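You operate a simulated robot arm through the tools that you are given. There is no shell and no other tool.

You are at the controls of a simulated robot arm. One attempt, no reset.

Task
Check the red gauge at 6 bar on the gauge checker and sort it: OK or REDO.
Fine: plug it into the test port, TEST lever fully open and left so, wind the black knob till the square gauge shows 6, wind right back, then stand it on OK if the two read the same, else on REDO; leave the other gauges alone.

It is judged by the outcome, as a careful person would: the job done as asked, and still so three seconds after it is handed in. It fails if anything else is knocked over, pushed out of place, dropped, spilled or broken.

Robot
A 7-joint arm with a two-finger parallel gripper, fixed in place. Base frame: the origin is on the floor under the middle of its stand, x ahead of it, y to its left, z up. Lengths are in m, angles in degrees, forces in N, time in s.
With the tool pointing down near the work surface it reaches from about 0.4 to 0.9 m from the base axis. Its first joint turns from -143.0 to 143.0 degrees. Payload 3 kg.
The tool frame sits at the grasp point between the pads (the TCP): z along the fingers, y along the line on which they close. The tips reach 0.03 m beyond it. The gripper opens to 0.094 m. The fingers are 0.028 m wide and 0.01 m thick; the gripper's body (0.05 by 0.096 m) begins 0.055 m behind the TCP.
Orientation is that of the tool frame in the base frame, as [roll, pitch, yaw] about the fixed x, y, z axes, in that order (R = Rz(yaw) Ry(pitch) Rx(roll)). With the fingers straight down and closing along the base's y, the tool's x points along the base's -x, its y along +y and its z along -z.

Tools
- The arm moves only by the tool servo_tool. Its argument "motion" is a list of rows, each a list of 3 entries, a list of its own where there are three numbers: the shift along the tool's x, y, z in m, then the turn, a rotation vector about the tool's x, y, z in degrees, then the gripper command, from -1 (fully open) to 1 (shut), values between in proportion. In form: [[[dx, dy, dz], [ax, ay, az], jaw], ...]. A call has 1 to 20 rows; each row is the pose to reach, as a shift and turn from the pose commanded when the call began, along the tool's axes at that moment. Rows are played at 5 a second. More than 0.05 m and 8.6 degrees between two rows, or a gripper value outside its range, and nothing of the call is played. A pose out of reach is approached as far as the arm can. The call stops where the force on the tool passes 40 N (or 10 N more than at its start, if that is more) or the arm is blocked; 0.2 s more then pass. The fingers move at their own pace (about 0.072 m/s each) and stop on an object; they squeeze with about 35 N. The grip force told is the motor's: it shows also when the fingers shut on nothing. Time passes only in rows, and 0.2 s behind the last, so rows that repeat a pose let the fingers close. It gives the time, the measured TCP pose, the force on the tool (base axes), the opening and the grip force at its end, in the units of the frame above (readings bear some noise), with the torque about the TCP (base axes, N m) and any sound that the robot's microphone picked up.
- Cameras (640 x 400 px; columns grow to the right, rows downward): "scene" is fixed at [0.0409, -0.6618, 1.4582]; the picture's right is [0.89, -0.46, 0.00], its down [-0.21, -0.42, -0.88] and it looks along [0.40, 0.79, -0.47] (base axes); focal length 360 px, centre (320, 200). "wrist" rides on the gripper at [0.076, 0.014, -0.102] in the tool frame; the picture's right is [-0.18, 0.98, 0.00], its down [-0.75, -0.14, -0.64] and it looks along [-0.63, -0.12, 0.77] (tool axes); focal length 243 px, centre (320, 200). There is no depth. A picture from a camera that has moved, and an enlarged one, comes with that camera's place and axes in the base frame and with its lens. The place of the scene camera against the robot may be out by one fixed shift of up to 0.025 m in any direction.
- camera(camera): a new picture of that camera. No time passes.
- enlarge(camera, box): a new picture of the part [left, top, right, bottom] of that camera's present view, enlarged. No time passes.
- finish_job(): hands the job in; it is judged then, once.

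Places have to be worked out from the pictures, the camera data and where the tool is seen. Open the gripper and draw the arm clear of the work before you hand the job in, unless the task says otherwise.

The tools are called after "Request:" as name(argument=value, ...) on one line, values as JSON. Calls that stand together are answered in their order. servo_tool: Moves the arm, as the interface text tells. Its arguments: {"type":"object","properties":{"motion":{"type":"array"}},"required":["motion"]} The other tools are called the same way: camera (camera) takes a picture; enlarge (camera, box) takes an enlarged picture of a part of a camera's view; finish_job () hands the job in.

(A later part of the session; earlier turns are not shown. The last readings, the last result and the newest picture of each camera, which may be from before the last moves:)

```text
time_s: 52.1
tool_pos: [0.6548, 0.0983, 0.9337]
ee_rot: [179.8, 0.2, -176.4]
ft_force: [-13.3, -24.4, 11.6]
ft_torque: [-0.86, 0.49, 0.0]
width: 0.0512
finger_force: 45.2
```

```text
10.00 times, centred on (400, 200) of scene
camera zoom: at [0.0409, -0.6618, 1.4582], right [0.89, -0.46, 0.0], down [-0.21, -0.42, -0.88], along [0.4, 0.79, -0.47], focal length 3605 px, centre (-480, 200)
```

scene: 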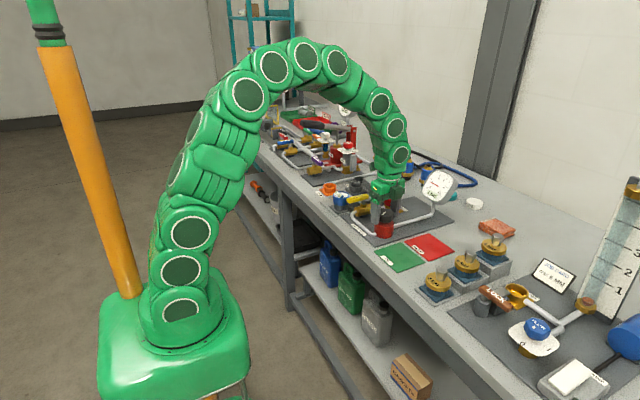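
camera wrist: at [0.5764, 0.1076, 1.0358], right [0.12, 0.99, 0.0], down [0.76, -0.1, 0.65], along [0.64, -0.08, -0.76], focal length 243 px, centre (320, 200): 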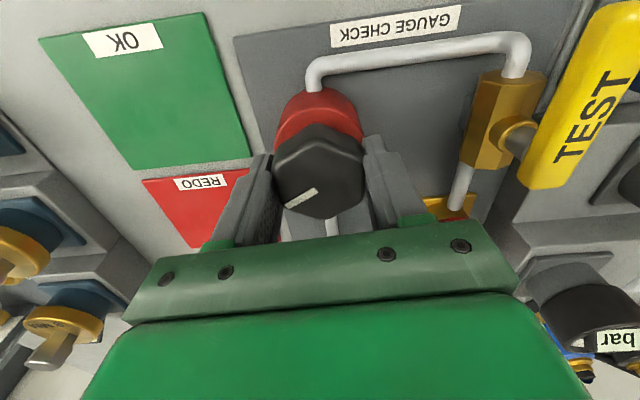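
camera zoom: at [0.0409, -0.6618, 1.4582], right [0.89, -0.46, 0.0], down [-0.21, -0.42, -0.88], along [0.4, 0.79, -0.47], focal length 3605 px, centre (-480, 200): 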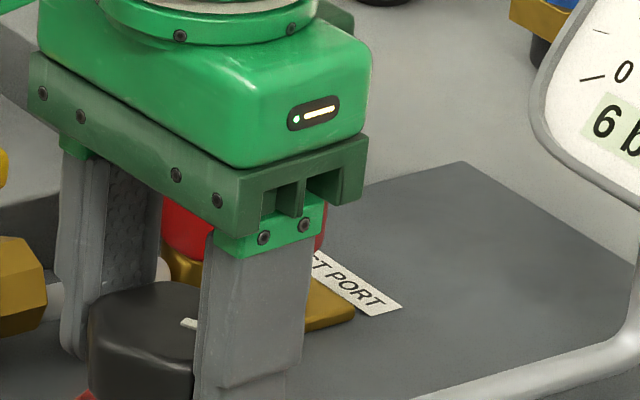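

The needle sits on the 6 mark. I release the knob, rise clear and back off to read the red gauge.

Request:
servo_tool(motion=[[[0, 0, 0], [0, 0, 0], 0], [[0, 0, 0], [0, 0, 0], -0.5], [[0, 0, 0], [0, 0, 0], -0.5], [[0, 0, -0.03], [0, 0, 0], -0.5], [[0, 0, -0.07], [0, 0, 0], -0.5], [[0.03, 0, -0.1], [0, 0, 0], -0.5], [[0.07, 0, -0.12], [0, 0, 0], -0.5], [[0.11, 0, -0.14], [0, 0, 0], -0.5], [[0.15, 0, -0.15], [0, 0, 0], -0.5]])

Request:
enlarge(camera="scene", box=[365, 160, 465, 245])

Request:
enlarge(camera="scene", box=[385, 185, 415, 210])

Request:
camera(camera="wrist")

```text
time_s: 54.1
tool_pos: [0.5042, 0.0884, 1.0811]
ee_rot: [179.6, 0.2, -176.6]
ft_force: [-0.2, 0.3, -0.8]
ft_torque: [-0.01, 0.03, -0.01]
width: 0.0704
finger_force: 0.0
```

```text
4.71 times, centred on (415, 202) of scene
camera zoom: at [0.0409, -0.6618, 1.4582], right [0.89, -0.46, 0.0], down [-0.21, -0.42, -0.88], along [0.4, 0.79, -0.47], focal length 1696 px, centre (-127, 188)
```

zoom: 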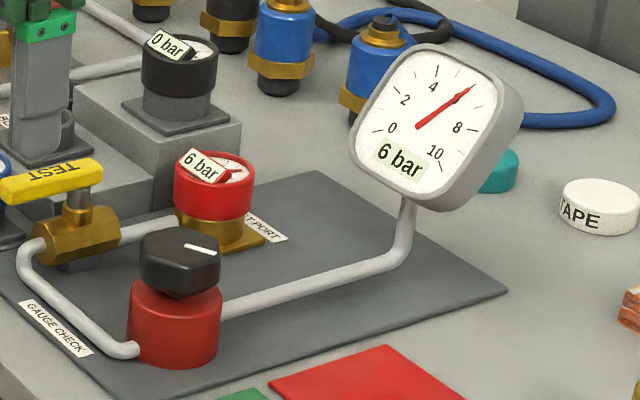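

```text
16.00 times, centred on (400, 198) of scene
camera zoom: at [0.0409, -0.6618, 1.4582], right [0.89, -0.46, 0.0], down [-0.21, -0.42, -0.88], along [0.4, 0.79, -0.47], focal length 5768 px, centre (-960, 240)
```

zoom: 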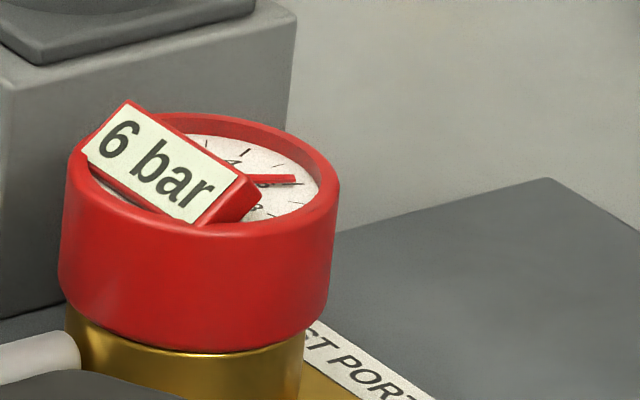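

```text
taken
camera wrist: at [0.4265, 0.0979, 1.1847], right [0.12, 0.99, 0.01], down [0.76, -0.1, 0.65], along [0.64, -0.08, -0.76], focal length 243 px, centre (320, 200)
```

wrist: 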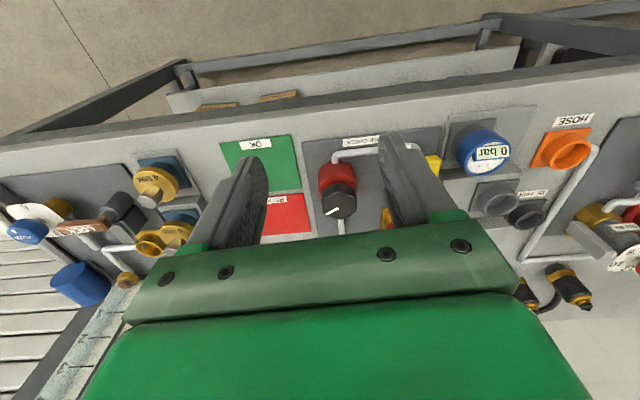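

Both labels now read 6 bar. Since labels round, I confirm with the needles: zoom on the square gauge, and move the wrist camera over the red gauge's dial.

Request:
servo_tool(motion=[[[-0.04, 0.025, 0], [0, 0, 0], -0.5], [[-0.085, 0.05, 0], [0, 0, 0], -0.5], [[-0.13, 0.08, 0], [0, 0, 0], -0.5], [[-0.17, 0.11, 0], [0, 0, 0], -0.5], [[-0.19, 0.125, 0.02], [0, 0, 0], -0.5], [[-0.19, 0.125, 0.02], [0, 0, 0], -0.5]])

Request:
enlarge(camera="scene", box=[415, 165, 460, 210])

Request:
camera(camera="wrist")

```text
refused: row 2 steps farther than a row can; nothing moved
```

```text
8.89 times, centred on (438, 188) of scene
camera zoom: at [0.0409, -0.6618, 1.4582], right [0.89, -0.46, 0.0], down [-0.21, -0.42, -0.88], along [0.4, 0.79, -0.47], focal length 3204 px, centre (-724, 311)
```

zoom: 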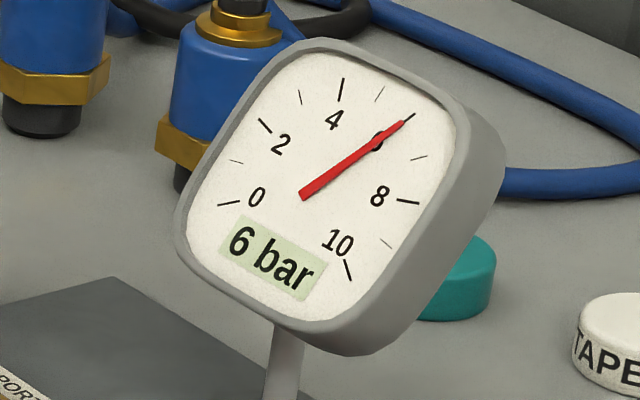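

```text
taken
camera wrist: at [0.4265, 0.0979, 1.1847], right [0.12, 0.99, 0.01], down [0.76, -0.1, 0.65], along [0.64, -0.08, -0.76], focal length 243 px, centre (320, 200)
```

wrist: 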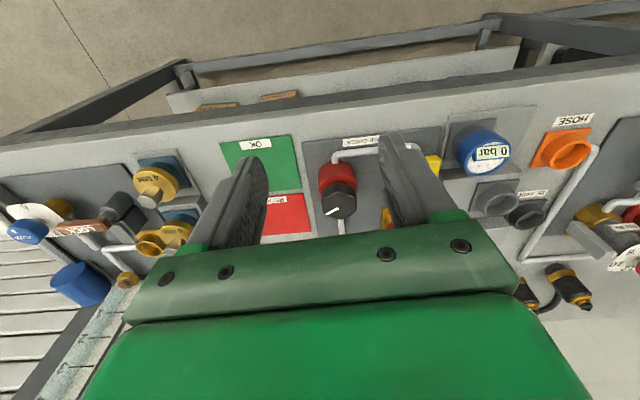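

The square gauge stays exactly at 6. My move was refused for step size, so I repeat it with smaller steps.

Request:
servo_tool(motion=[[[-0.035, 0.018, 0], [0, 0, 1.5], -0.5], [[-0.07, 0.036, 0], [0, 0, 3.4], -0.5], [[-0.105, 0.054, 0], [0, 0, 3.4], -0.5], [[-0.14, 0.072, 0], [0, 0, 3.4], -0.5], [[-0.17, 0.09, 0.005], [0, 0, 3.4], -0.5], [[-0.196, 0.1035, 0.02], [0, 0, 3.4], -0.5], [[-0.196, 0.1035, 0.02], [0, 0, 3.4], -0.5]])

Request:
camera(camera="wrist")

Request:
enlarge(camera="wrist", box=[260, 110, 400, 230])

```text
time_s: 55.7
tool_pos: [0.6928, 0.2051, 1.0637]
ee_rot: [179.8, 0.1, -179.9]
ft_force: [-0.2, 0.3, -0.5]
ft_torque: [0.01, 0.0, 0.02]
width: 0.0707
finger_force: 0.1
```

```text
taken
camera wrist: at [0.6161, 0.2186, 1.1673], right [0.18, 0.98, 0.0], down [0.75, -0.14, 0.64], along [0.63, -0.11, -0.77], focal length 243 px, centre (320, 200)
```

wrist: 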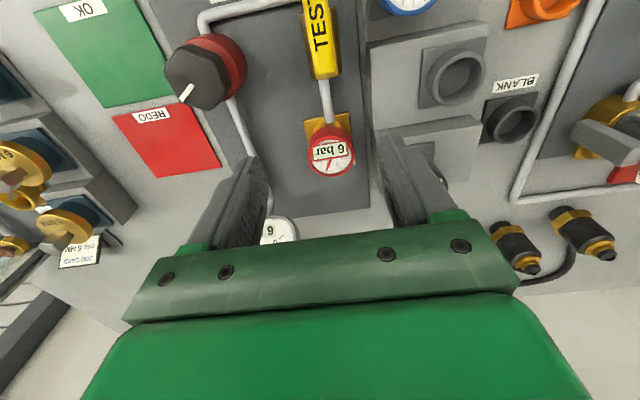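

```text
3.33 times, centred on (330, 170) of wrist
camera zoom: at [0.6161, 0.2186, 1.1673], right [0.18, 0.98, 0.0], down [0.75, -0.14, 0.64], along [0.63, -0.11, -0.77], focal length 809 px, centre (287, 300)
```

zoom: 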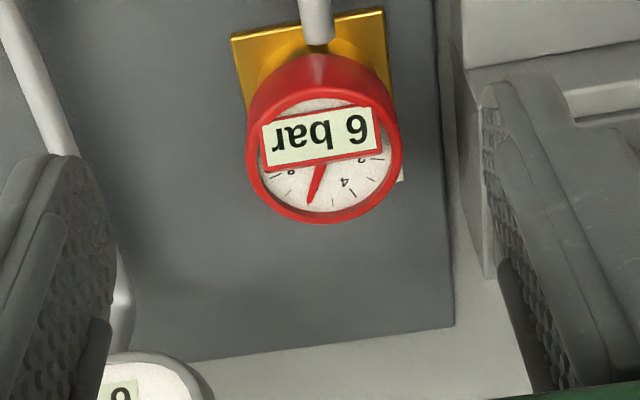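

Request:
enlarge(camera="wrist", box=[305, 135, 360, 180])

```text
8.89 times, centred on (332, 158) of wrist
camera zoom: at [0.6161, 0.2186, 1.1673], right [0.18, 0.98, 0.0], down [0.75, -0.14, 0.64], along [0.63, -0.11, -0.77], focal length 2157 px, centre (209, 578)
```

zoom: 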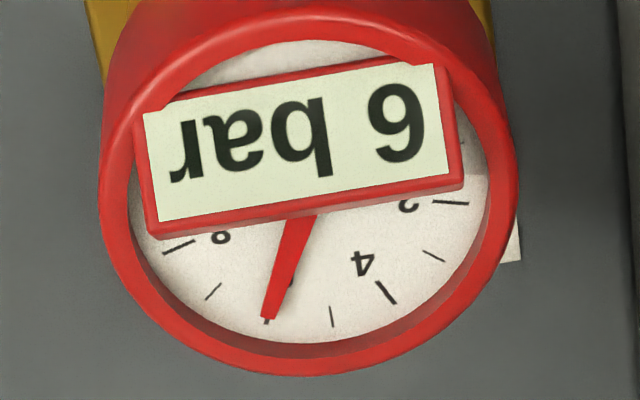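

The red gauge's needle covers its 6 mark exactly, the same as the square gauge: verdict OK. Now I return to the knob to wind it right back.

Request:
servo_tool(motion=[[[0.013, -0.0355, 0], [0, 0, 0], -0.7], [[0.026, -0.071, 0], [0, 0, 0], -0.7], [[0.0392, -0.1067, 0.01], [0, 0, 0], -0.7], [[0.0392, -0.1067, 0.05], [0, 0, 0], -0.7], [[0.0392, -0.1067, 0.09], [0, 0, 0], -0.7], [[0.0392, -0.1067, 0.115], [0, 0, 0], -0.7], [[0.0392, -0.1067, 0.1305], [0, 0, 0], -0.7], [[0.0392, -0.1067, 0.1305], [0, 0, 0], -0.4], [[0.0392, -0.1067, 0.1305], [0, 0, 0], -0.4]])

Request:
enlarge(camera="wrist", box=[240, 110, 400, 235])

```text
time_s: 57.7
tool_pos: [0.6569, 0.0983, 0.9309]
ee_rot: [179.8, 0.2, -179.9]
ft_force: [0.2, 0.0, 0.4]
ft_torque: [-0.01, 0.02, -0.02]
width: 0.0658
finger_force: 0.0
```

```text
3.20 times, centred on (320, 172) of wrist
camera zoom: at [0.5795, 0.1126, 1.0347], right [0.18, 0.98, 0.0], down [0.75, -0.14, 0.64], along [0.63, -0.11, -0.76], focal length 776 px, centre (320, 288)
```

zoom: 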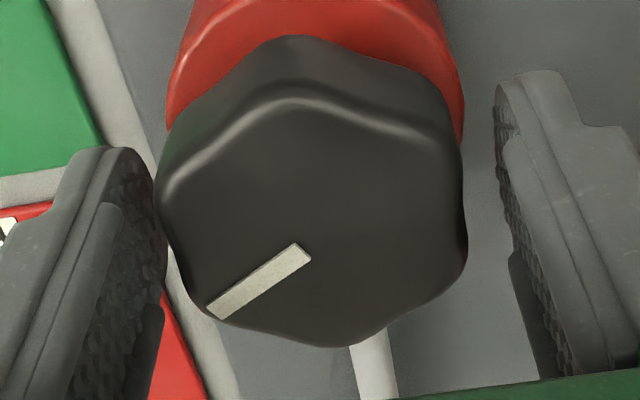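

From this picture the knob is ~1.5 mm toward -x and ~1 mm toward -y of the tool. I correct and grip.

Request:
servo_tool(motion=[[[0.0015, -0.001, 0], [0, 0, 0], -0.4], [[0.0015, -0.001, 0], [0, 0, 0], -0.4], [[0.0015, -0.001, 0], [0, 0, 0], 0], [[0.0015, -0.001, 0], [0, 0, 0], 0], [[0.0015, -0.001, 0], [0, 0, 0], 1], [[0.0015, -0.001, 0], [0, 0, 0], 1]])

```text
time_s: 59.1
tool_pos: [0.6541, 0.0978, 0.9331]
ee_rot: [179.7, 0.1, -179.9]
ft_force: [0.9, 13.7, -0.6]
ft_torque: [0.42, 0.09, 0.02]
width: 0.0514
finger_force: 45.0
```

Acceptably balanced. I wind clockwise 42° first.

Request:
servo_tool(motion=[[[0, 0.0005, 0], [0, 0, 7], 1], [[0, 0.0005, 0], [0, 0, 14], 1], [[0, 0.0005, 0], [0, 0, 21], 1], [[0, 0.0005, 0], [0, 0, 28], 1], [[0, 0.0005, 0], [0, 0, 35], 1], [[0, 0.0005, 0], [0, 0, 42], 1]])

Request:
enlarge(camera="scene", box=[365, 160, 465, 245])

```text
time_s: 60.3
tool_pos: [0.6552, 0.0984, 0.9325]
ee_rot: [179.6, 0.1, 145.4]
ft_force: [13.1, 2.3, -9.3]
ft_torque: [0.3, -0.78, -0.03]
width: 0.0512
finger_force: 44.8
stopped in row 6: the force on the tool passed its limit at 41 N (the readings are from after the stop); the commanded pose is now the measured one
```

```text
4.71 times, centred on (415, 202) of scene
camera zoom: at [0.0409, -0.6618, 1.4582], right [0.89, -0.46, 0.0], down [-0.21, -0.42, -0.88], along [0.4, 0.79, -0.47], focal length 1696 px, centre (-127, 188)
```

zoom: 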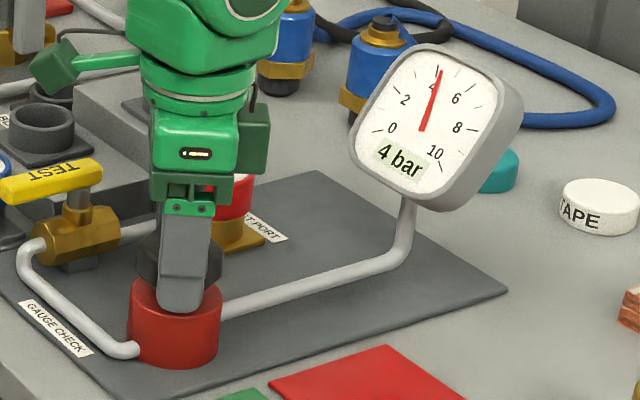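

It unwinds nicely (now ≈4.15 bar); the stop was only lateral strain, and the command has been re-zeroed here. I continue clockwise.

Request:
servo_tool(motion=[[[0, 0, 0], [0, 0, 0], 0], [[0, 0, 0], [0, 0, 0], -0.3], [[0, 0, 0], [0, 0, 0], 0.0], [[0, 0, 0], [0, 0, 0], 1], [[0, 0, 0], [0, 0, 0], 1], [[0, 0, 0], [0, 0, 7], 1], [[0, 0, 0], [0, 0, 14], 1], [[0, 0, 0], [0, 0, 21], 1], [[0, 0, 0], [0, 0, 28], 1], [[0, 0, 0], [0, 0, 35], 1]])

Request:
enlarge(camera="scene", box=[365, 160, 465, 245])

```text
time_s: 62.5
tool_pos: [0.6549, 0.0977, 0.9325]
ee_rot: [179.6, -0.1, 110.4]
ft_force: [29.2, 26.9, -5.7]
ft_torque: [0.06, -0.69, 0.04]
width: 0.0511
finger_force: 44.4
```

```text
4.71 times, centred on (415, 202) of scene
camera zoom: at [0.0409, -0.6618, 1.4582], right [0.89, -0.46, 0.0], down [-0.21, -0.42, -0.88], along [0.4, 0.79, -0.47], focal length 1696 px, centre (-127, 188)
```

zoom: 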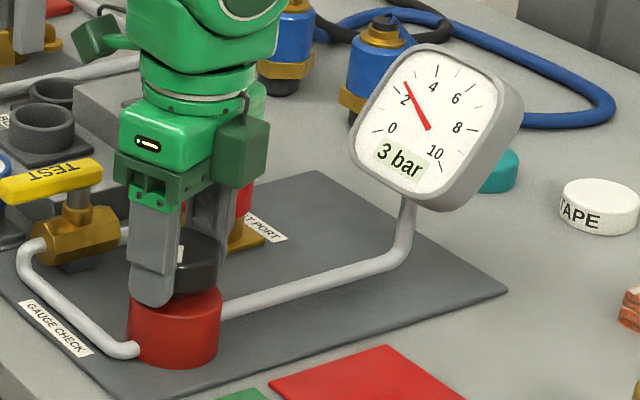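

About 2.5 bar left. I release, recentre (+1.3 mm x, −0.7 mm y), swing the open gripper back 60° counter-clockwise and re-grip.

Request:
servo_tool(motion=[[[0, 0, 0], [0, 0, 0], 0], [[0, 0, 0], [0, 0, 0], -0.6], [[-0.0011, 0.001, 0], [0, 0, 0], -0.6], [[-0.0011, 0.001, 0], [0, 0, -8], -0.6], [[-0.0011, 0.001, 0], [0, 0, -16], -0.6], [[-0.0011, 0.001, 0], [0, 0, -24], -0.6], [[-0.0011, 0.001, 0], [0, 0, -32], -0.6], [[-0.0011, 0.001, 0], [0, 0, -40], -0.6], [[-0.0011, 0.001, 0], [0, 0, -48], -0.6], [[-0.0011, 0.001, 0], [0, 0, -56], -0.6], [[-0.0011, 0.001, 0], [0, 0, -60], -0.4], [[-0.0011, 0.001, 0], [0, 0, -60], -0.4]])

Request:
enlarge(camera="wrist", box=[240, 110, 400, 235])

Request:
enlarge(camera="scene", box=[365, 160, 465, 245])

```text
time_s: 65.1
tool_pos: [0.656, 0.099, 0.9328]
ee_rot: [179.7, 0.2, 170.4]
ft_force: [0.0, -0.1, 0.3]
ft_torque: [-0.03, -0.03, 0.0]
width: 0.0657
finger_force: 0.0
```

```text
3.20 times, centred on (320, 172) of wrist
camera zoom: at [0.5813, 0.1246, 1.0357], right [0.34, 0.94, 0.01], down [0.72, -0.27, 0.64], along [0.61, -0.22, -0.77], focal length 776 px, centre (320, 288)
```

zoom: 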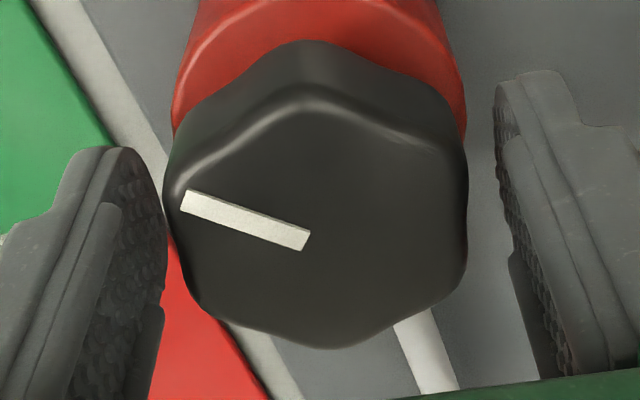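

```text
4.71 times, centred on (415, 202) of scene
camera zoom: at [0.0409, -0.6618, 1.4582], right [0.89, -0.46, 0.0], down [-0.21, -0.42, -0.88], along [0.4, 0.79, -0.47], focal length 1696 px, centre (-127, 188)
```

zoom: 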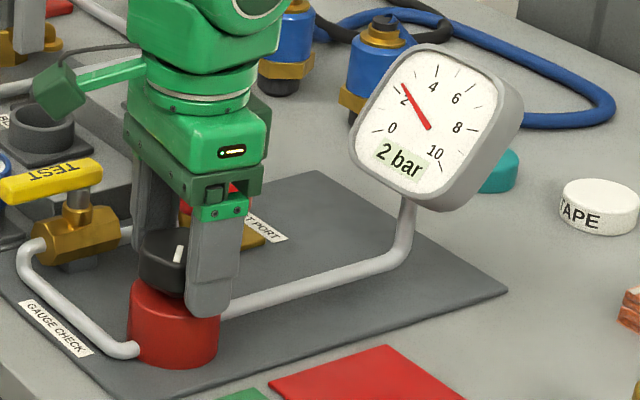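

Reading ≈2.4 bar, knob nearly centred. I grip and wind clockwise another 42°.

Request:
servo_tool(motion=[[[0, -0.0005, 0], [0, 0, 0], -0.2], [[0, -0.0005, 0], [0, 0, 0], 0.0], [[0, -0.0005, 0], [0, 0, 0], 1], [[0, -0.0005, 0], [0, 0, 0], 1], [[0, -0.0005, 0], [0, 0, 6], 1], [[0, -0.0005, 0], [0, 0, 12], 1], [[0, -0.0005, 0], [0, 0, 18], 1], [[0, -0.0005, 0], [0, 0, 24], 1], [[0, -0.0005, 0], [0, 0, 30], 1], [[0, -0.0005, 0], [0, 0, 36], 1], [[0, -0.0005, 0], [0, 0, 42], 1]])

Request:
enlarge(camera="scene", box=[415, 165, 460, 210])

Request:
enlarge(camera="wrist", box=[240, 110, 400, 235])

```text
time_s: 67.5
tool_pos: [0.6547, 0.097, 0.9326]
ee_rot: [179.7, -0.2, 128.3]
ft_force: [1.0, 24.1, -18.7]
ft_torque: [-0.05, -0.27, 0.01]
width: 0.0512
finger_force: 44.9
```

```text
8.89 times, centred on (438, 188) of scene
camera zoom: at [0.0409, -0.6618, 1.4582], right [0.89, -0.46, 0.0], down [-0.21, -0.42, -0.88], along [0.4, 0.79, -0.47], focal length 3204 px, centre (-724, 311)
```

zoom: 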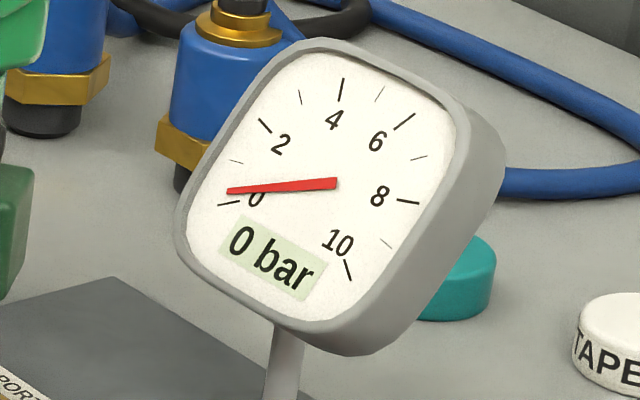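

```text
3.20 times, centred on (320, 172) of wrist
camera zoom: at [0.6182, 0.1658, 1.0361], right [0.89, 0.47, 0.0], down [0.35, -0.68, 0.64], along [0.3, -0.56, -0.77], focal length 776 px, centre (320, 288)
```

zoom: 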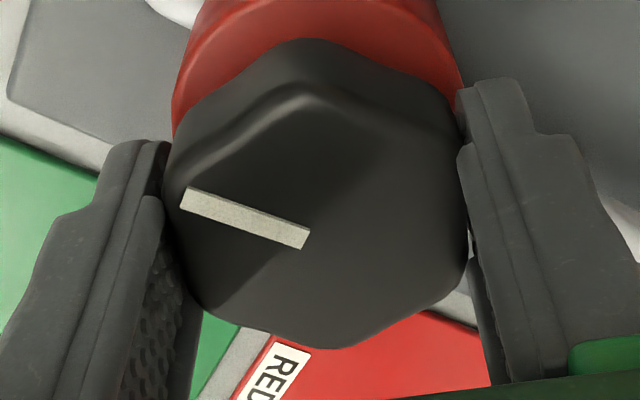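

Needle is at about 0.3 bar. I turn on in small steps to the zero stop.

Request:
servo_tool(motion=[[[0, 0, 0], [0, 0, 3], 1], [[0, 0, 0], [0, 0, 6], 1], [[0, 0, 0], [0, 0, 9], 1], [[0, 0, 0], [0, 0, 12], 1]])

Request:
enlarge(camera="scene", box=[415, 165, 460, 210])

Request:
enlarge(camera="wrist", box=[240, 110, 400, 235])

```text
time_s: 68.5
tool_pos: [0.6559, 0.0963, 0.9329]
ee_rot: [179.6, 0.0, 116.5]
ft_force: [9.6, 5.3, -1.7]
ft_torque: [-0.05, -0.27, 0.76]
width: 0.0514
finger_force: 45.3
```

```text
8.89 times, centred on (438, 188) of scene
camera zoom: at [0.0409, -0.6618, 1.4582], right [0.89, -0.46, 0.0], down [-0.21, -0.42, -0.88], along [0.4, 0.79, -0.47], focal length 3204 px, centre (-724, 311)
```

zoom: 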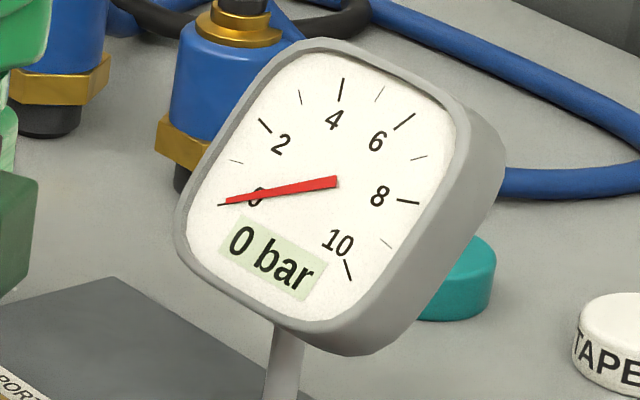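

```text
3.20 times, centred on (320, 172) of wrist
camera zoom: at [0.6335, 0.1703, 1.0369], right [0.96, 0.27, 0.01], down [0.21, -0.74, 0.64], along [0.18, -0.61, -0.77], focal length 776 px, centre (320, 288)
```

zoom: 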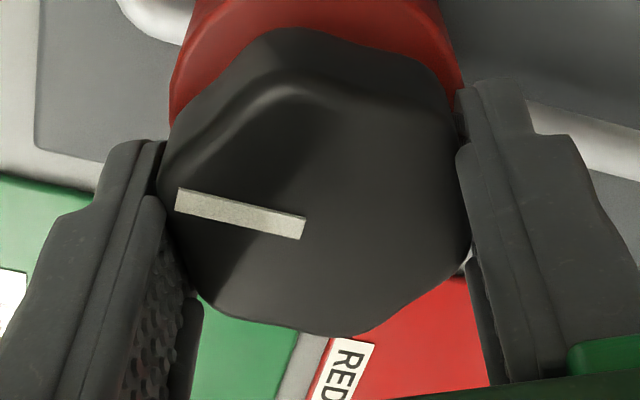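

Needle on 0 and 0.76 N·m against the stop: wound right back. I release, rise, and turn the wrist back to its original heading while backing off.

Request:
servo_tool(motion=[[[0, 0, 0], [0, 0, 0], 0], [[0, 0, 0], [0, 0, 0], -0.6], [[0, 0, 0], [0, 0, 0], -0.6], [[0, 0, -0.03], [0, 0, 0], -0.6], [[0, 0, -0.07], [0, 0, 0], -0.6], [[0, 0, -0.11], [0, 0, -8], -0.6], [[0, 0, -0.13], [0, 0, -16], -0.6], [[0, 0, -0.13], [0, 0, -24], -0.6], [[0, 0, -0.13], [0, 0, -32], -0.6], [[0, 0, -0.13], [0, 0, -40], -0.6], [[0, 0, -0.13], [0, 0, -48], -0.6], [[0, 0, -0.13], [0, 0, -56], -0.6], [[0, 0, -0.13], [0, 0, -63.5], -0.6], [[0, 0, -0.13], [0, 0, -63.5], -0.6]])

Request:
camera(camera="wrist")

Request:
enlarge(camera="scene", box=[345, 160, 465, 260])

```text
time_s: 71.5
tool_pos: [0.6552, 0.0965, 1.0624]
ee_rot: [179.8, 0.2, 179.9]
ft_force: [-0.6, 0.6, -0.6]
ft_torque: [0.02, -0.01, 0.0]
width: 0.0752
finger_force: 0.2
```

```text
taken
camera wrist: at [0.5774, 0.1106, 1.1656], right [0.18, 0.98, 0.0], down [0.75, -0.14, 0.64], along [0.63, -0.11, -0.76], focal length 243 px, centre (320, 200)
```

wrist: 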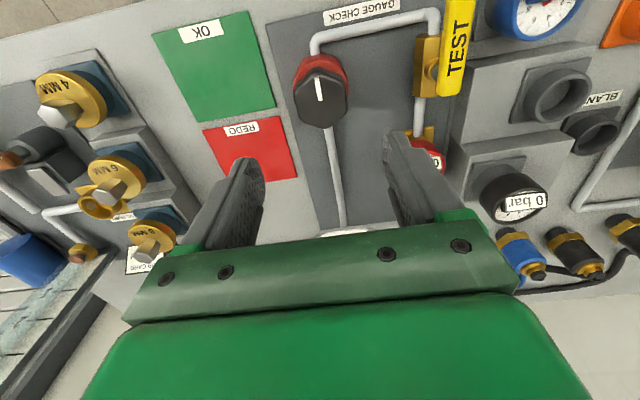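

```text
4.00 times, centred on (405, 210) of scene
camera zoom: at [0.0409, -0.6618, 1.4582], right [0.89, -0.46, 0.0], down [-0.21, -0.42, -0.88], along [0.4, 0.79, -0.47], focal length 1442 px, centre (-20, 160)
```

zoom: 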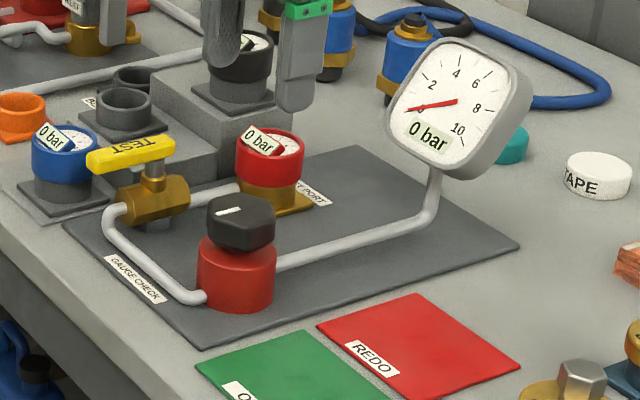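

Both gauges read 0, the knob is back at its start and the lever stays open. Now I move above the red gauge in the port to pick it up.

Request:
servo_tool(motion=[[[-0.027, 0.0275, 0], [0, 0, 0], -0.49], [[-0.054, 0.055, 0], [0, 0, 0], -0.49], [[-0.081, 0.0825, 0], [0, 0, 0], -0.49], [[-0.108, 0.1097, 0.01], [0, 0, 0], -0.49], [[-0.108, 0.1097, 0.035], [0, 0, 0], -0.49], [[-0.108, 0.1097, 0.065], [0, 0, 0], -0.49], [[-0.108, 0.1097, 0.065], [0, 0, 0], -0.49]])

Request:
camera(camera="wrist")

Request:
enlarge(camera="wrist", box=[240, 70, 400, 170])

```text
time_s: 73.1
tool_pos: [0.7615, 0.2055, 0.9991]
ee_rot: [179.6, 0.2, 179.8]
ft_force: [-0.2, 0.4, 0.3]
ft_torque: [0.02, -0.01, -0.03]
width: 0.07
finger_force: 0.0
```

```text
taken
camera wrist: at [0.6849, 0.2194, 1.1012], right [0.19, 0.98, 0.01], down [0.75, -0.14, 0.64], along [0.63, -0.12, -0.76], focal length 243 px, centre (320, 200)
```

wrist: 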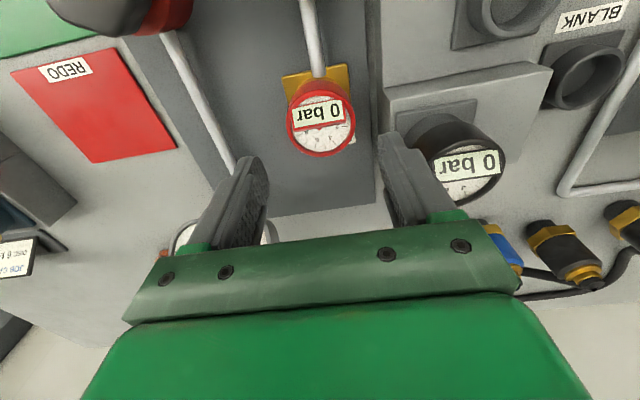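

```text
4.00 times, centred on (320, 120) of wrist
camera zoom: at [0.6849, 0.2194, 1.1012], right [0.19, 0.98, 0.01], down [0.75, -0.14, 0.64], along [0.63, -0.12, -0.76], focal length 970 px, centre (320, 520)
```

zoom: 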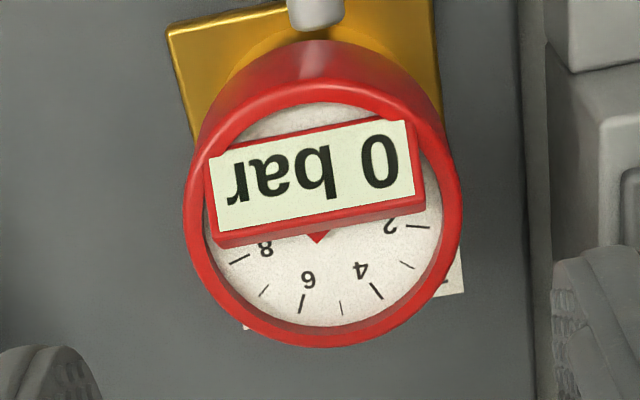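

The gauge's centre is at (0.762, 0.206), right under the tool, top z≈0.910. I descend to the same grip height as before and close.

Request:
servo_tool(motion=[[[0, 0, 0.03], [0, 0, 0], -0.49], [[0, 0, 0.06], [0, 0, 0], -0.49], [[0, 0, 0.08], [0, 0, 0], -0.49], [[0, 0, 0.09], [0, 0, 0], -0.49], [[0, 0, 0.098], [0, 0, 0], -0.49], [[0, 0, 0.098], [0, 0, 0], -0.3], [[0, 0, 0.098], [0, 0, 0], 0], [[0, 0, 0.098], [0, 0, 0], 1], [[0, 0, 0.098], [0, 0, 0], 1]])

Request:
enlarge(camera="scene", box=[365, 165, 435, 215])

```text
time_s: 75.1
tool_pos: [0.7622, 0.206, 0.9006]
ee_rot: [179.8, 0.2, 180.0]
ft_force: [-3.4, -7.1, 0.7]
ft_torque: [-0.1, 0.03, -0.05]
width: 0.057
finger_force: 35.4
```

```text
8.00 times, centred on (400, 190) of scene
camera zoom: at [0.0409, -0.6618, 1.4582], right [0.89, -0.46, 0.0], down [-0.21, -0.42, -0.88], along [0.4, 0.79, -0.47], focal length 2884 px, centre (-320, 280)
```

zoom: 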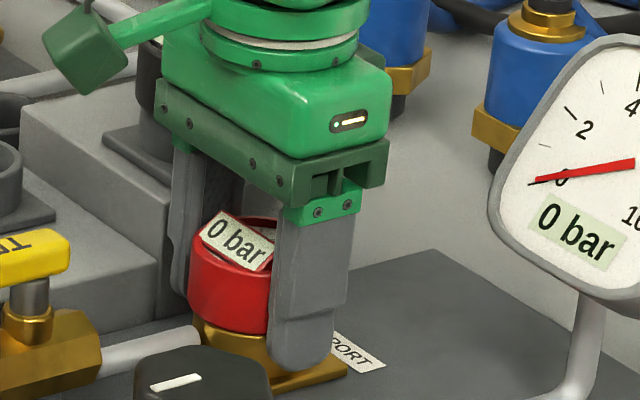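

Gripped again (0.057). I pull it straight up and out of the port to a safe height.

Request:
servo_tool(motion=[[[0, 0, -0.005], [0, 0, 0], 1], [[0, 0, -0.012], [0, 0, 0], 1], [[0, 0, -0.022], [0, 0, 0], 1], [[0, 0, -0.037], [0, 0, 0], 1], [[0, 0, -0.06], [0, 0, 0], 1], [[0, 0, -0.09], [0, 0, 0], 1], [[0, 0, -0.12], [0, 0, 0], 1]])

Request:
camera(camera="scene")

Request:
enlarge(camera="scene", box=[365, 135, 435, 215])

```text
time_s: 76.7
tool_pos: [0.7649, 0.2076, 1.0196]
ee_rot: [179.7, 0.4, 179.9]
ft_force: [0.6, 0.2, -1.3]
ft_torque: [0.03, -0.03, 0.03]
width: 0.0573
finger_force: 34.7
```

```text
taken
```

scene: 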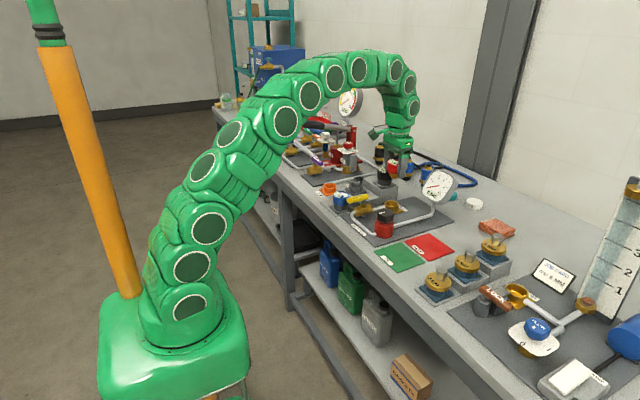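

```text
5.00 times, centred on (400, 175) of scene
camera zoom: at [0.0409, -0.6618, 1.4582], right [0.89, -0.46, 0.0], down [-0.21, -0.42, -0.88], along [0.4, 0.79, -0.47], focal length 1802 px, centre (-80, 325)
```

zoom: 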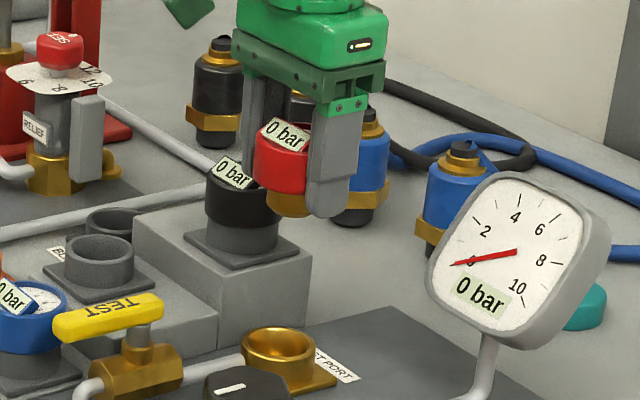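

The gauge is free. I carry it at this height over to above the OK mat, whose centre I put at about (0.622, -0.016).

Request:
servo_tool(motion=[[[0.03, -0.02, 0], [0, 0, 0], 1], [[0.06, -0.045, 0], [0, 0, 0], 1], [[0.08, -0.08, 0], [0, 0, 0], 1], [[0.1, -0.115, 0], [0, 0, 0], 1], [[0.12, -0.15, 0], [0, 0, 0], 1], [[0.13, -0.187, 0], [0, 0, 0], 1], [[0.139, -0.223, 0], [0, 0, 0], 1], [[0.139, -0.223, 0], [0, 0, 0], 1]])

Request:
camera(camera="wrist")

Request:
enlarge(camera="scene", box=[360, 180, 480, 280])

```text
time_s: 78.5
tool_pos: [0.6242, -0.017, 1.019]
ee_rot: [179.8, 0.2, 179.8]
ft_force: [-0.8, 0.5, -0.6]
ft_torque: [0.0, 0.02, 0.03]
width: 0.057
finger_force: 34.9
```

```text
taken
camera wrist: at [0.5464, -0.0023, 1.1222], right [0.19, 0.98, 0.01], down [0.75, -0.14, 0.64], along [0.63, -0.12, -0.76], focal length 243 px, centre (320, 200)
```

wrist: 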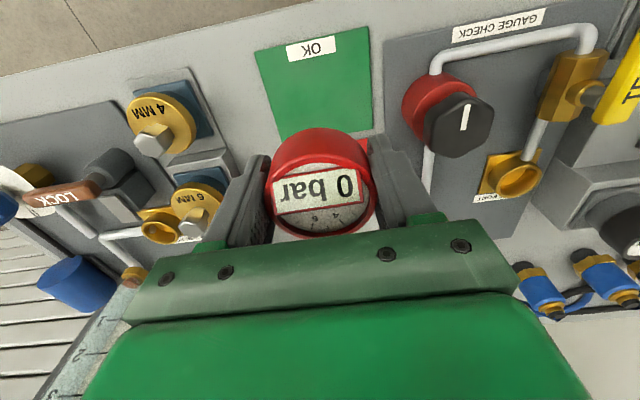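

```text
4.00 times, centred on (420, 230) of scene
camera zoom: at [0.0409, -0.6618, 1.4582], right [0.89, -0.46, 0.0], down [-0.21, -0.42, -0.88], along [0.4, 0.79, -0.47], focal length 1442 px, centre (-80, 80)
```

zoom: 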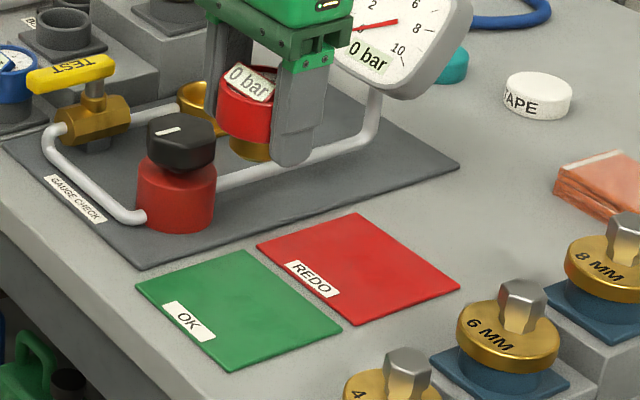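

The gauge is over the middle of the green mat. I lower it to ~0.92 first and look at the remaining gap.

Request:
servo_tool(motion=[[[0, 0, 0.03], [0, 0, 0], 1], [[0, 0, 0.06], [0, 0, 0], 1], [[0, 0, 0.085], [0, 0, 0], 1], [[0, 0, 0.098], [0, 0, 0], 1], [[0, 0, 0.098], [0, 0, 0], 1]])

Request:
enlarge(camera="scene", box=[370, 220, 440, 275])

Request:
camera(camera="wrist")

```text
time_s: 79.7
tool_pos: [0.6242, -0.0164, 0.9222]
ee_rot: [179.8, 0.3, 180.0]
ft_force: [-0.3, 0.0, -1.5]
ft_torque: [0.01, -0.01, -0.01]
width: 0.057
finger_force: 35.5
```

```text
7.27 times, centred on (405, 248) of scene
camera zoom: at [0.0409, -0.6618, 1.4582], right [0.89, -0.46, 0.0], down [-0.21, -0.42, -0.88], along [0.4, 0.79, -0.47], focal length 2622 px, centre (-298, -146)
```

zoom: 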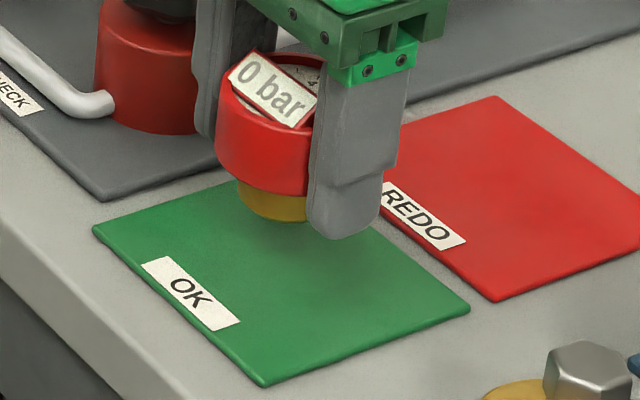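

```text
taken
camera wrist: at [0.5464, -0.0017, 1.0247], right [0.19, 0.98, 0.01], down [0.75, -0.15, 0.65], along [0.63, -0.12, -0.76], focal length 243 px, centre (320, 200)
```

wrist: 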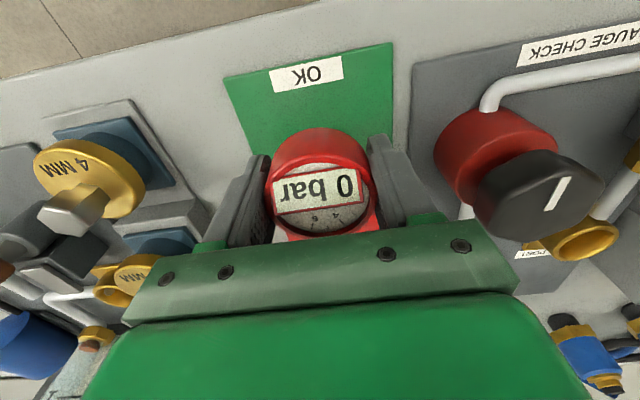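

About 2 cm of gap. I lower slowly, feeling for contact.

Request:
servo_tool(motion=[[[0, 0, 0.003], [0, 0, 0], 1], [[0, 0, 0.006], [0, 0, 0], 1], [[0, 0, 0.009], [0, 0, 0], 1], [[0, 0, 0.011], [0, 0, 0], 1], [[0, 0, 0.013], [0, 0, 0], 1], [[0, 0, 0.014], [0, 0, 0], 1]])

Request:
enlarge(camera="scene", box=[370, 220, 440, 275])

```text
time_s: 81.1
tool_pos: [0.6241, -0.0166, 0.907]
ee_rot: [179.6, 0.2, 179.9]
ft_force: [0.8, -0.1, -0.8]
ft_torque: [-0.01, -0.01, 0.0]
width: 0.0571
finger_force: 34.1
```

```text
7.27 times, centred on (405, 248) of scene
camera zoom: at [0.0409, -0.6618, 1.4582], right [0.89, -0.46, 0.0], down [-0.21, -0.42, -0.88], along [0.4, 0.79, -0.47], focal length 2622 px, centre (-298, -146)
```

zoom: 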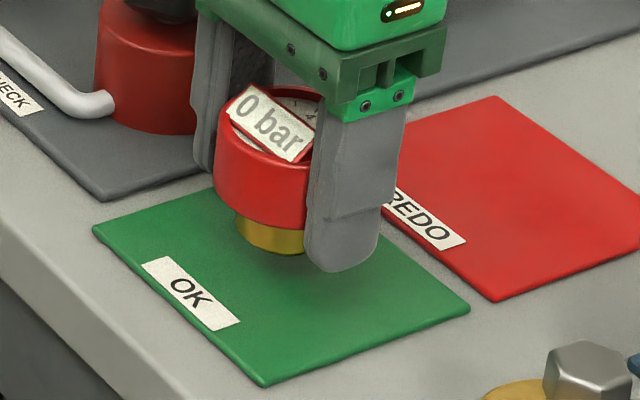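

Still free. I continue in 1 mm steps.

Request:
servo_tool(motion=[[[0, 0, 0.001], [0, 0, 0], 1], [[0, 0, 0.002], [0, 0, 0], 1], [[0, 0, 0.003], [0, 0, 0], 1], [[0, 0, 0.004], [0, 0, 0], 1], [[0, 0, 0.005], [0, 0, 0], 1]])

```text
time_s: 82.3
tool_pos: [0.6228, -0.0152, 0.9016]
ee_rot: [179.8, 0.2, 179.9]
ft_force: [-1.3, 0.4, -0.9]
ft_torque: [0.01, 0.01, 0.03]
width: 0.0567
finger_force: 35.1
```

Request:
enlarge(camera="scene", box=[385, 235, 425, 265])

```text
13.33 times, centred on (405, 250) of scene
camera zoom: at [0.0409, -0.6618, 1.4582], right [0.89, -0.46, 0.0], down [-0.21, -0.42, -0.88], along [0.4, 0.79, -0.47], focal length 4806 px, centre (-813, -467)
```

zoom: 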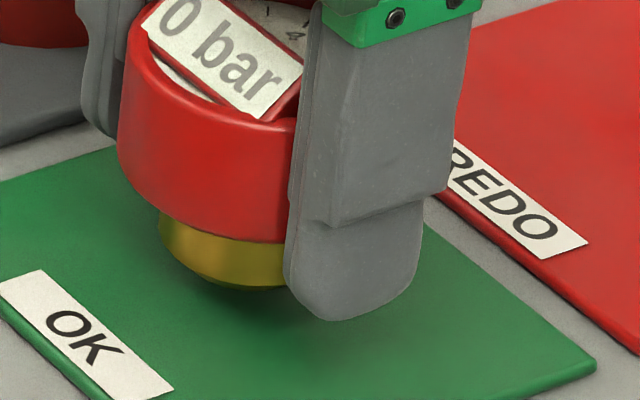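

The plug is shorter than I guessed: about 1 cm of gap remains, and the fingertips are ~4 mm higher than the plug's bottom. I go on down in small steps.

Request:
servo_tool(motion=[[[0, 0, 0.001], [0, 0, 0], 1], [[0, 0, 0.002], [0, 0, 0], 1], [[0, 0, 0.003], [0, 0, 0], 1], [[0, 0, 0.004], [0, 0, 0], 1], [[0, 0, 0.005], [0, 0, 0], 1], [[0, 0, 0.006], [0, 0, 0], 1]])

Request:
enlarge(camera="scene", box=[385, 235, 425, 265])

```text
time_s: 83.7
tool_pos: [0.6248, -0.0147, 0.8963]
ee_rot: [179.7, 0.2, 179.9]
ft_force: [0.2, 0.4, -1.9]
ft_torque: [-0.02, -0.01, 0.02]
width: 0.0568
finger_force: 34.7
```

```text
13.33 times, centred on (405, 250) of scene
camera zoom: at [0.0409, -0.6618, 1.4582], right [0.89, -0.46, 0.0], down [-0.21, -0.42, -0.88], along [0.4, 0.79, -0.47], focal length 4806 px, centre (-813, -467)
```

zoom: 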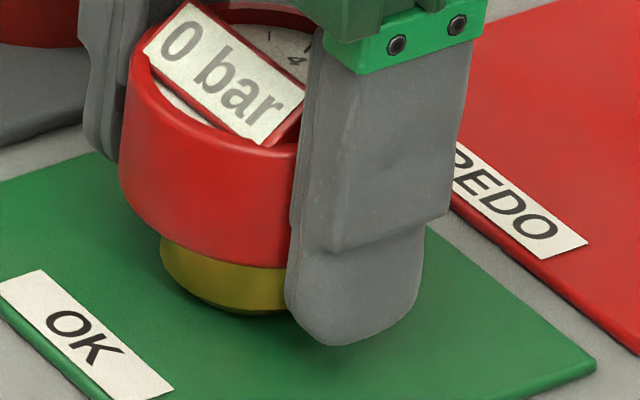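

Getting close; I continue with 1 mm steps until contact is felt.

Request:
servo_tool(motion=[[[0, 0, 0.001], [0, 0, 0], 1], [[0, 0, 0.002], [0, 0, 0], 1], [[0, 0, 0.003], [0, 0, 0], 1]])

Request:
enlarge(camera="scene", box=[385, 235, 425, 265])

```text
time_s: 84.5
tool_pos: [0.6243, -0.0163, 0.8939]
ee_rot: [179.7, 0.2, 179.8]
ft_force: [-7.1, -0.2, 27.9]
ft_torque: [-0.12, 0.27, -0.02]
width: 0.0572
finger_force: 35.2
```

```text
13.33 times, centred on (405, 250) of scene
camera zoom: at [0.0409, -0.6618, 1.4582], right [0.89, -0.46, 0.0], down [-0.21, -0.42, -0.88], along [0.4, 0.79, -0.47], focal length 4806 px, centre (-813, -467)
```

zoom: 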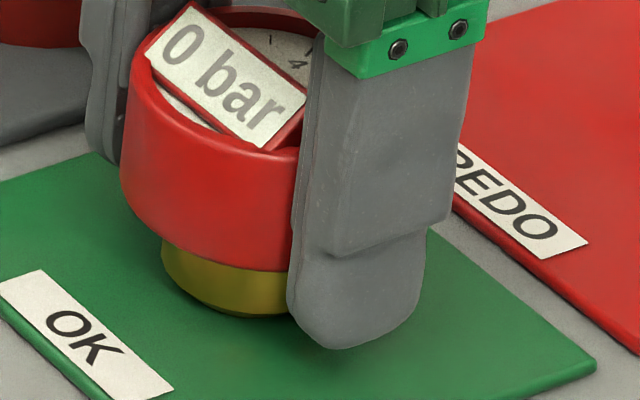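

Contact at 28 N: it stands on the mat. I relieve 2 mm of the press, then open evenly and rise straight up.

Request:
servo_tool(motion=[[[0, 0, -0.001], [0, 0, 0], 1], [[0, 0, -0.0018], [0, 0, 0], 1], [[0, 0, -0.0018], [0, 0, 0], 1]])

```text
time_s: 85.3
tool_pos: [0.6252, -0.0161, 0.8945]
ee_rot: [179.7, 0.1, 179.8]
ft_force: [-0.4, 0.0, -1.4]
ft_torque: [0.0, 0.05, 0.01]
width: 0.0568
finger_force: 35.2
```

The press is relieved and it's just touching. I open gently and lift away.

Request:
servo_tool(motion=[[[0, 0, 0.0005], [0, 0, 0], -0.15], [[0, 0, 0.0005], [0, 0, 0], -0.25], [[0, 0, 0.0005], [0, 0, 0], -0.4], [[0, 0, 0.0005], [0, 0, 0], -0.6], [[0, 0, 0.0005], [0, 0, 0], -0.7], [[0, 0, 0.0005], [0, 0, 0], -0.7]])

Request:
enlarge(camera="scene", box=[375, 225, 435, 270])

Request:
camera(camera="wrist")

```text
time_s: 86.7
tool_pos: [0.6246, -0.0168, 0.8938]
ee_rot: [179.7, 0.2, 179.9]
ft_force: [-0.3, -0.1, 0.9]
ft_torque: [0.02, -0.01, -0.02]
width: 0.08
finger_force: 0.1
```

```text
8.89 times, centred on (405, 248) of scene
camera zoom: at [0.0409, -0.6618, 1.4582], right [0.89, -0.46, 0.0], down [-0.21, -0.42, -0.88], along [0.4, 0.79, -0.47], focal length 3204 px, centre (-436, -222)
```

zoom: 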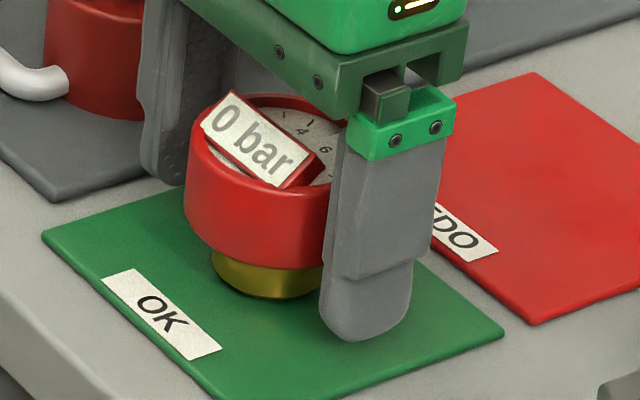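

```text
taken
camera wrist: at [0.5474, -0.0017, 0.9971], right [0.19, 0.98, 0.01], down [0.75, -0.15, 0.64], along [0.63, -0.12, -0.76], focal length 243 px, centre (320, 200)
```

wrist: 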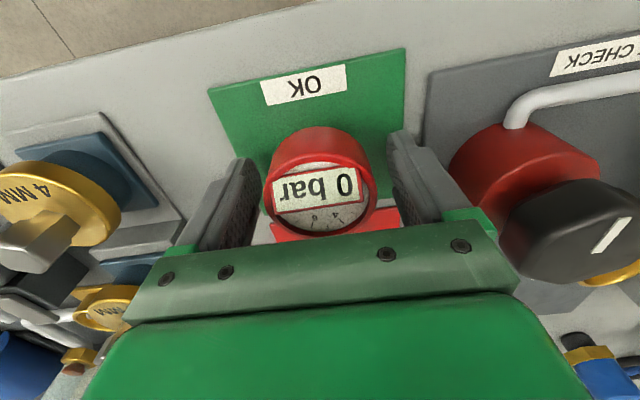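

The gauge stands upright on the OK mat with the fingers clear. I rise straight up and withdraw the arm.

Request:
servo_tool(motion=[[[0, 0, -0.01], [0, 0, 0], -0.7], [[0, 0, -0.03], [0, 0, 0], -0.7], [[0, 0, -0.06], [0, 0, 0], -0.7], [[0, 0, -0.1], [0, 0, 0], -0.8], [[0, 0, -0.14], [0, 0, 0], -0.9], [[0.02, 0, -0.18], [0, 0, 0], -1], [[0.05, 0, -0.215], [0, 0, 0], -1], [[0.085, 0, -0.24], [0, 0, 0], -1], [[0.12, 0, -0.26], [0, 0, 0], -1], [[0.15, 0, -0.27], [0, 0, 0], -1]])

Request:
camera(camera="scene")

Request:
enlarge(camera="scene", box=[320, 160, 480, 280])

Request:
camera(camera="wrist")

```text
time_s: 88.9
tool_pos: [0.4726, -0.0142, 1.1639]
ee_rot: [179.7, 0.2, 179.9]
ft_force: [-0.4, -0.4, -0.1]
ft_torque: [-0.01, 0.0, 0.01]
width: 0.0941
finger_force: 0.1
```

```text
taken
```

scene: 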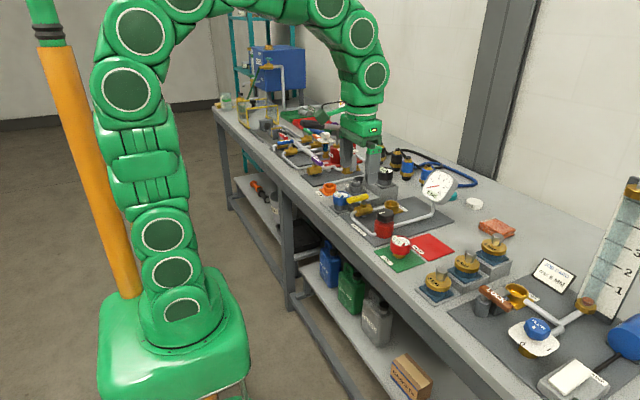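

```text
3.33 times, centred on (400, 220) of scene
camera zoom: at [0.0409, -0.6618, 1.4582], right [0.89, -0.46, 0.0], down [-0.21, -0.42, -0.88], along [0.4, 0.79, -0.47], focal length 1202 px, centre (53, 133)
```

zoom: 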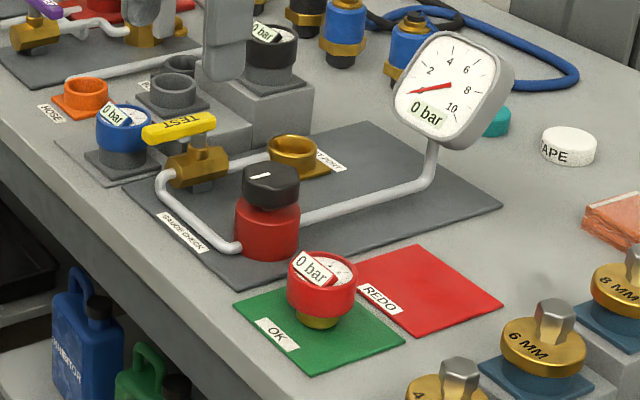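

```text
taken
camera wrist: at [0.3955, -0.0009, 1.2671], right [0.19, 0.98, 0.01], down [0.75, -0.15, 0.64], along [0.63, -0.12, -0.77], focal length 243 px, centre (320, 200)
```

wrist: 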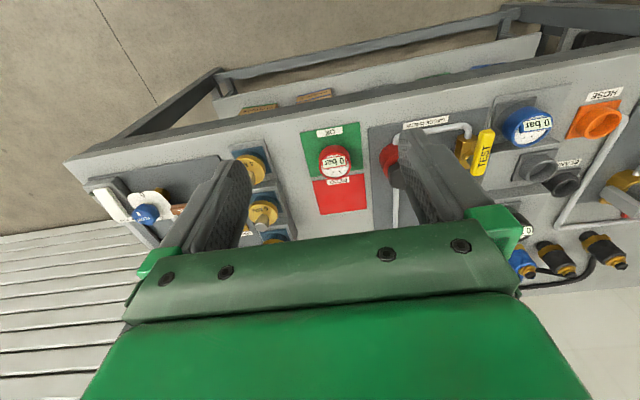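

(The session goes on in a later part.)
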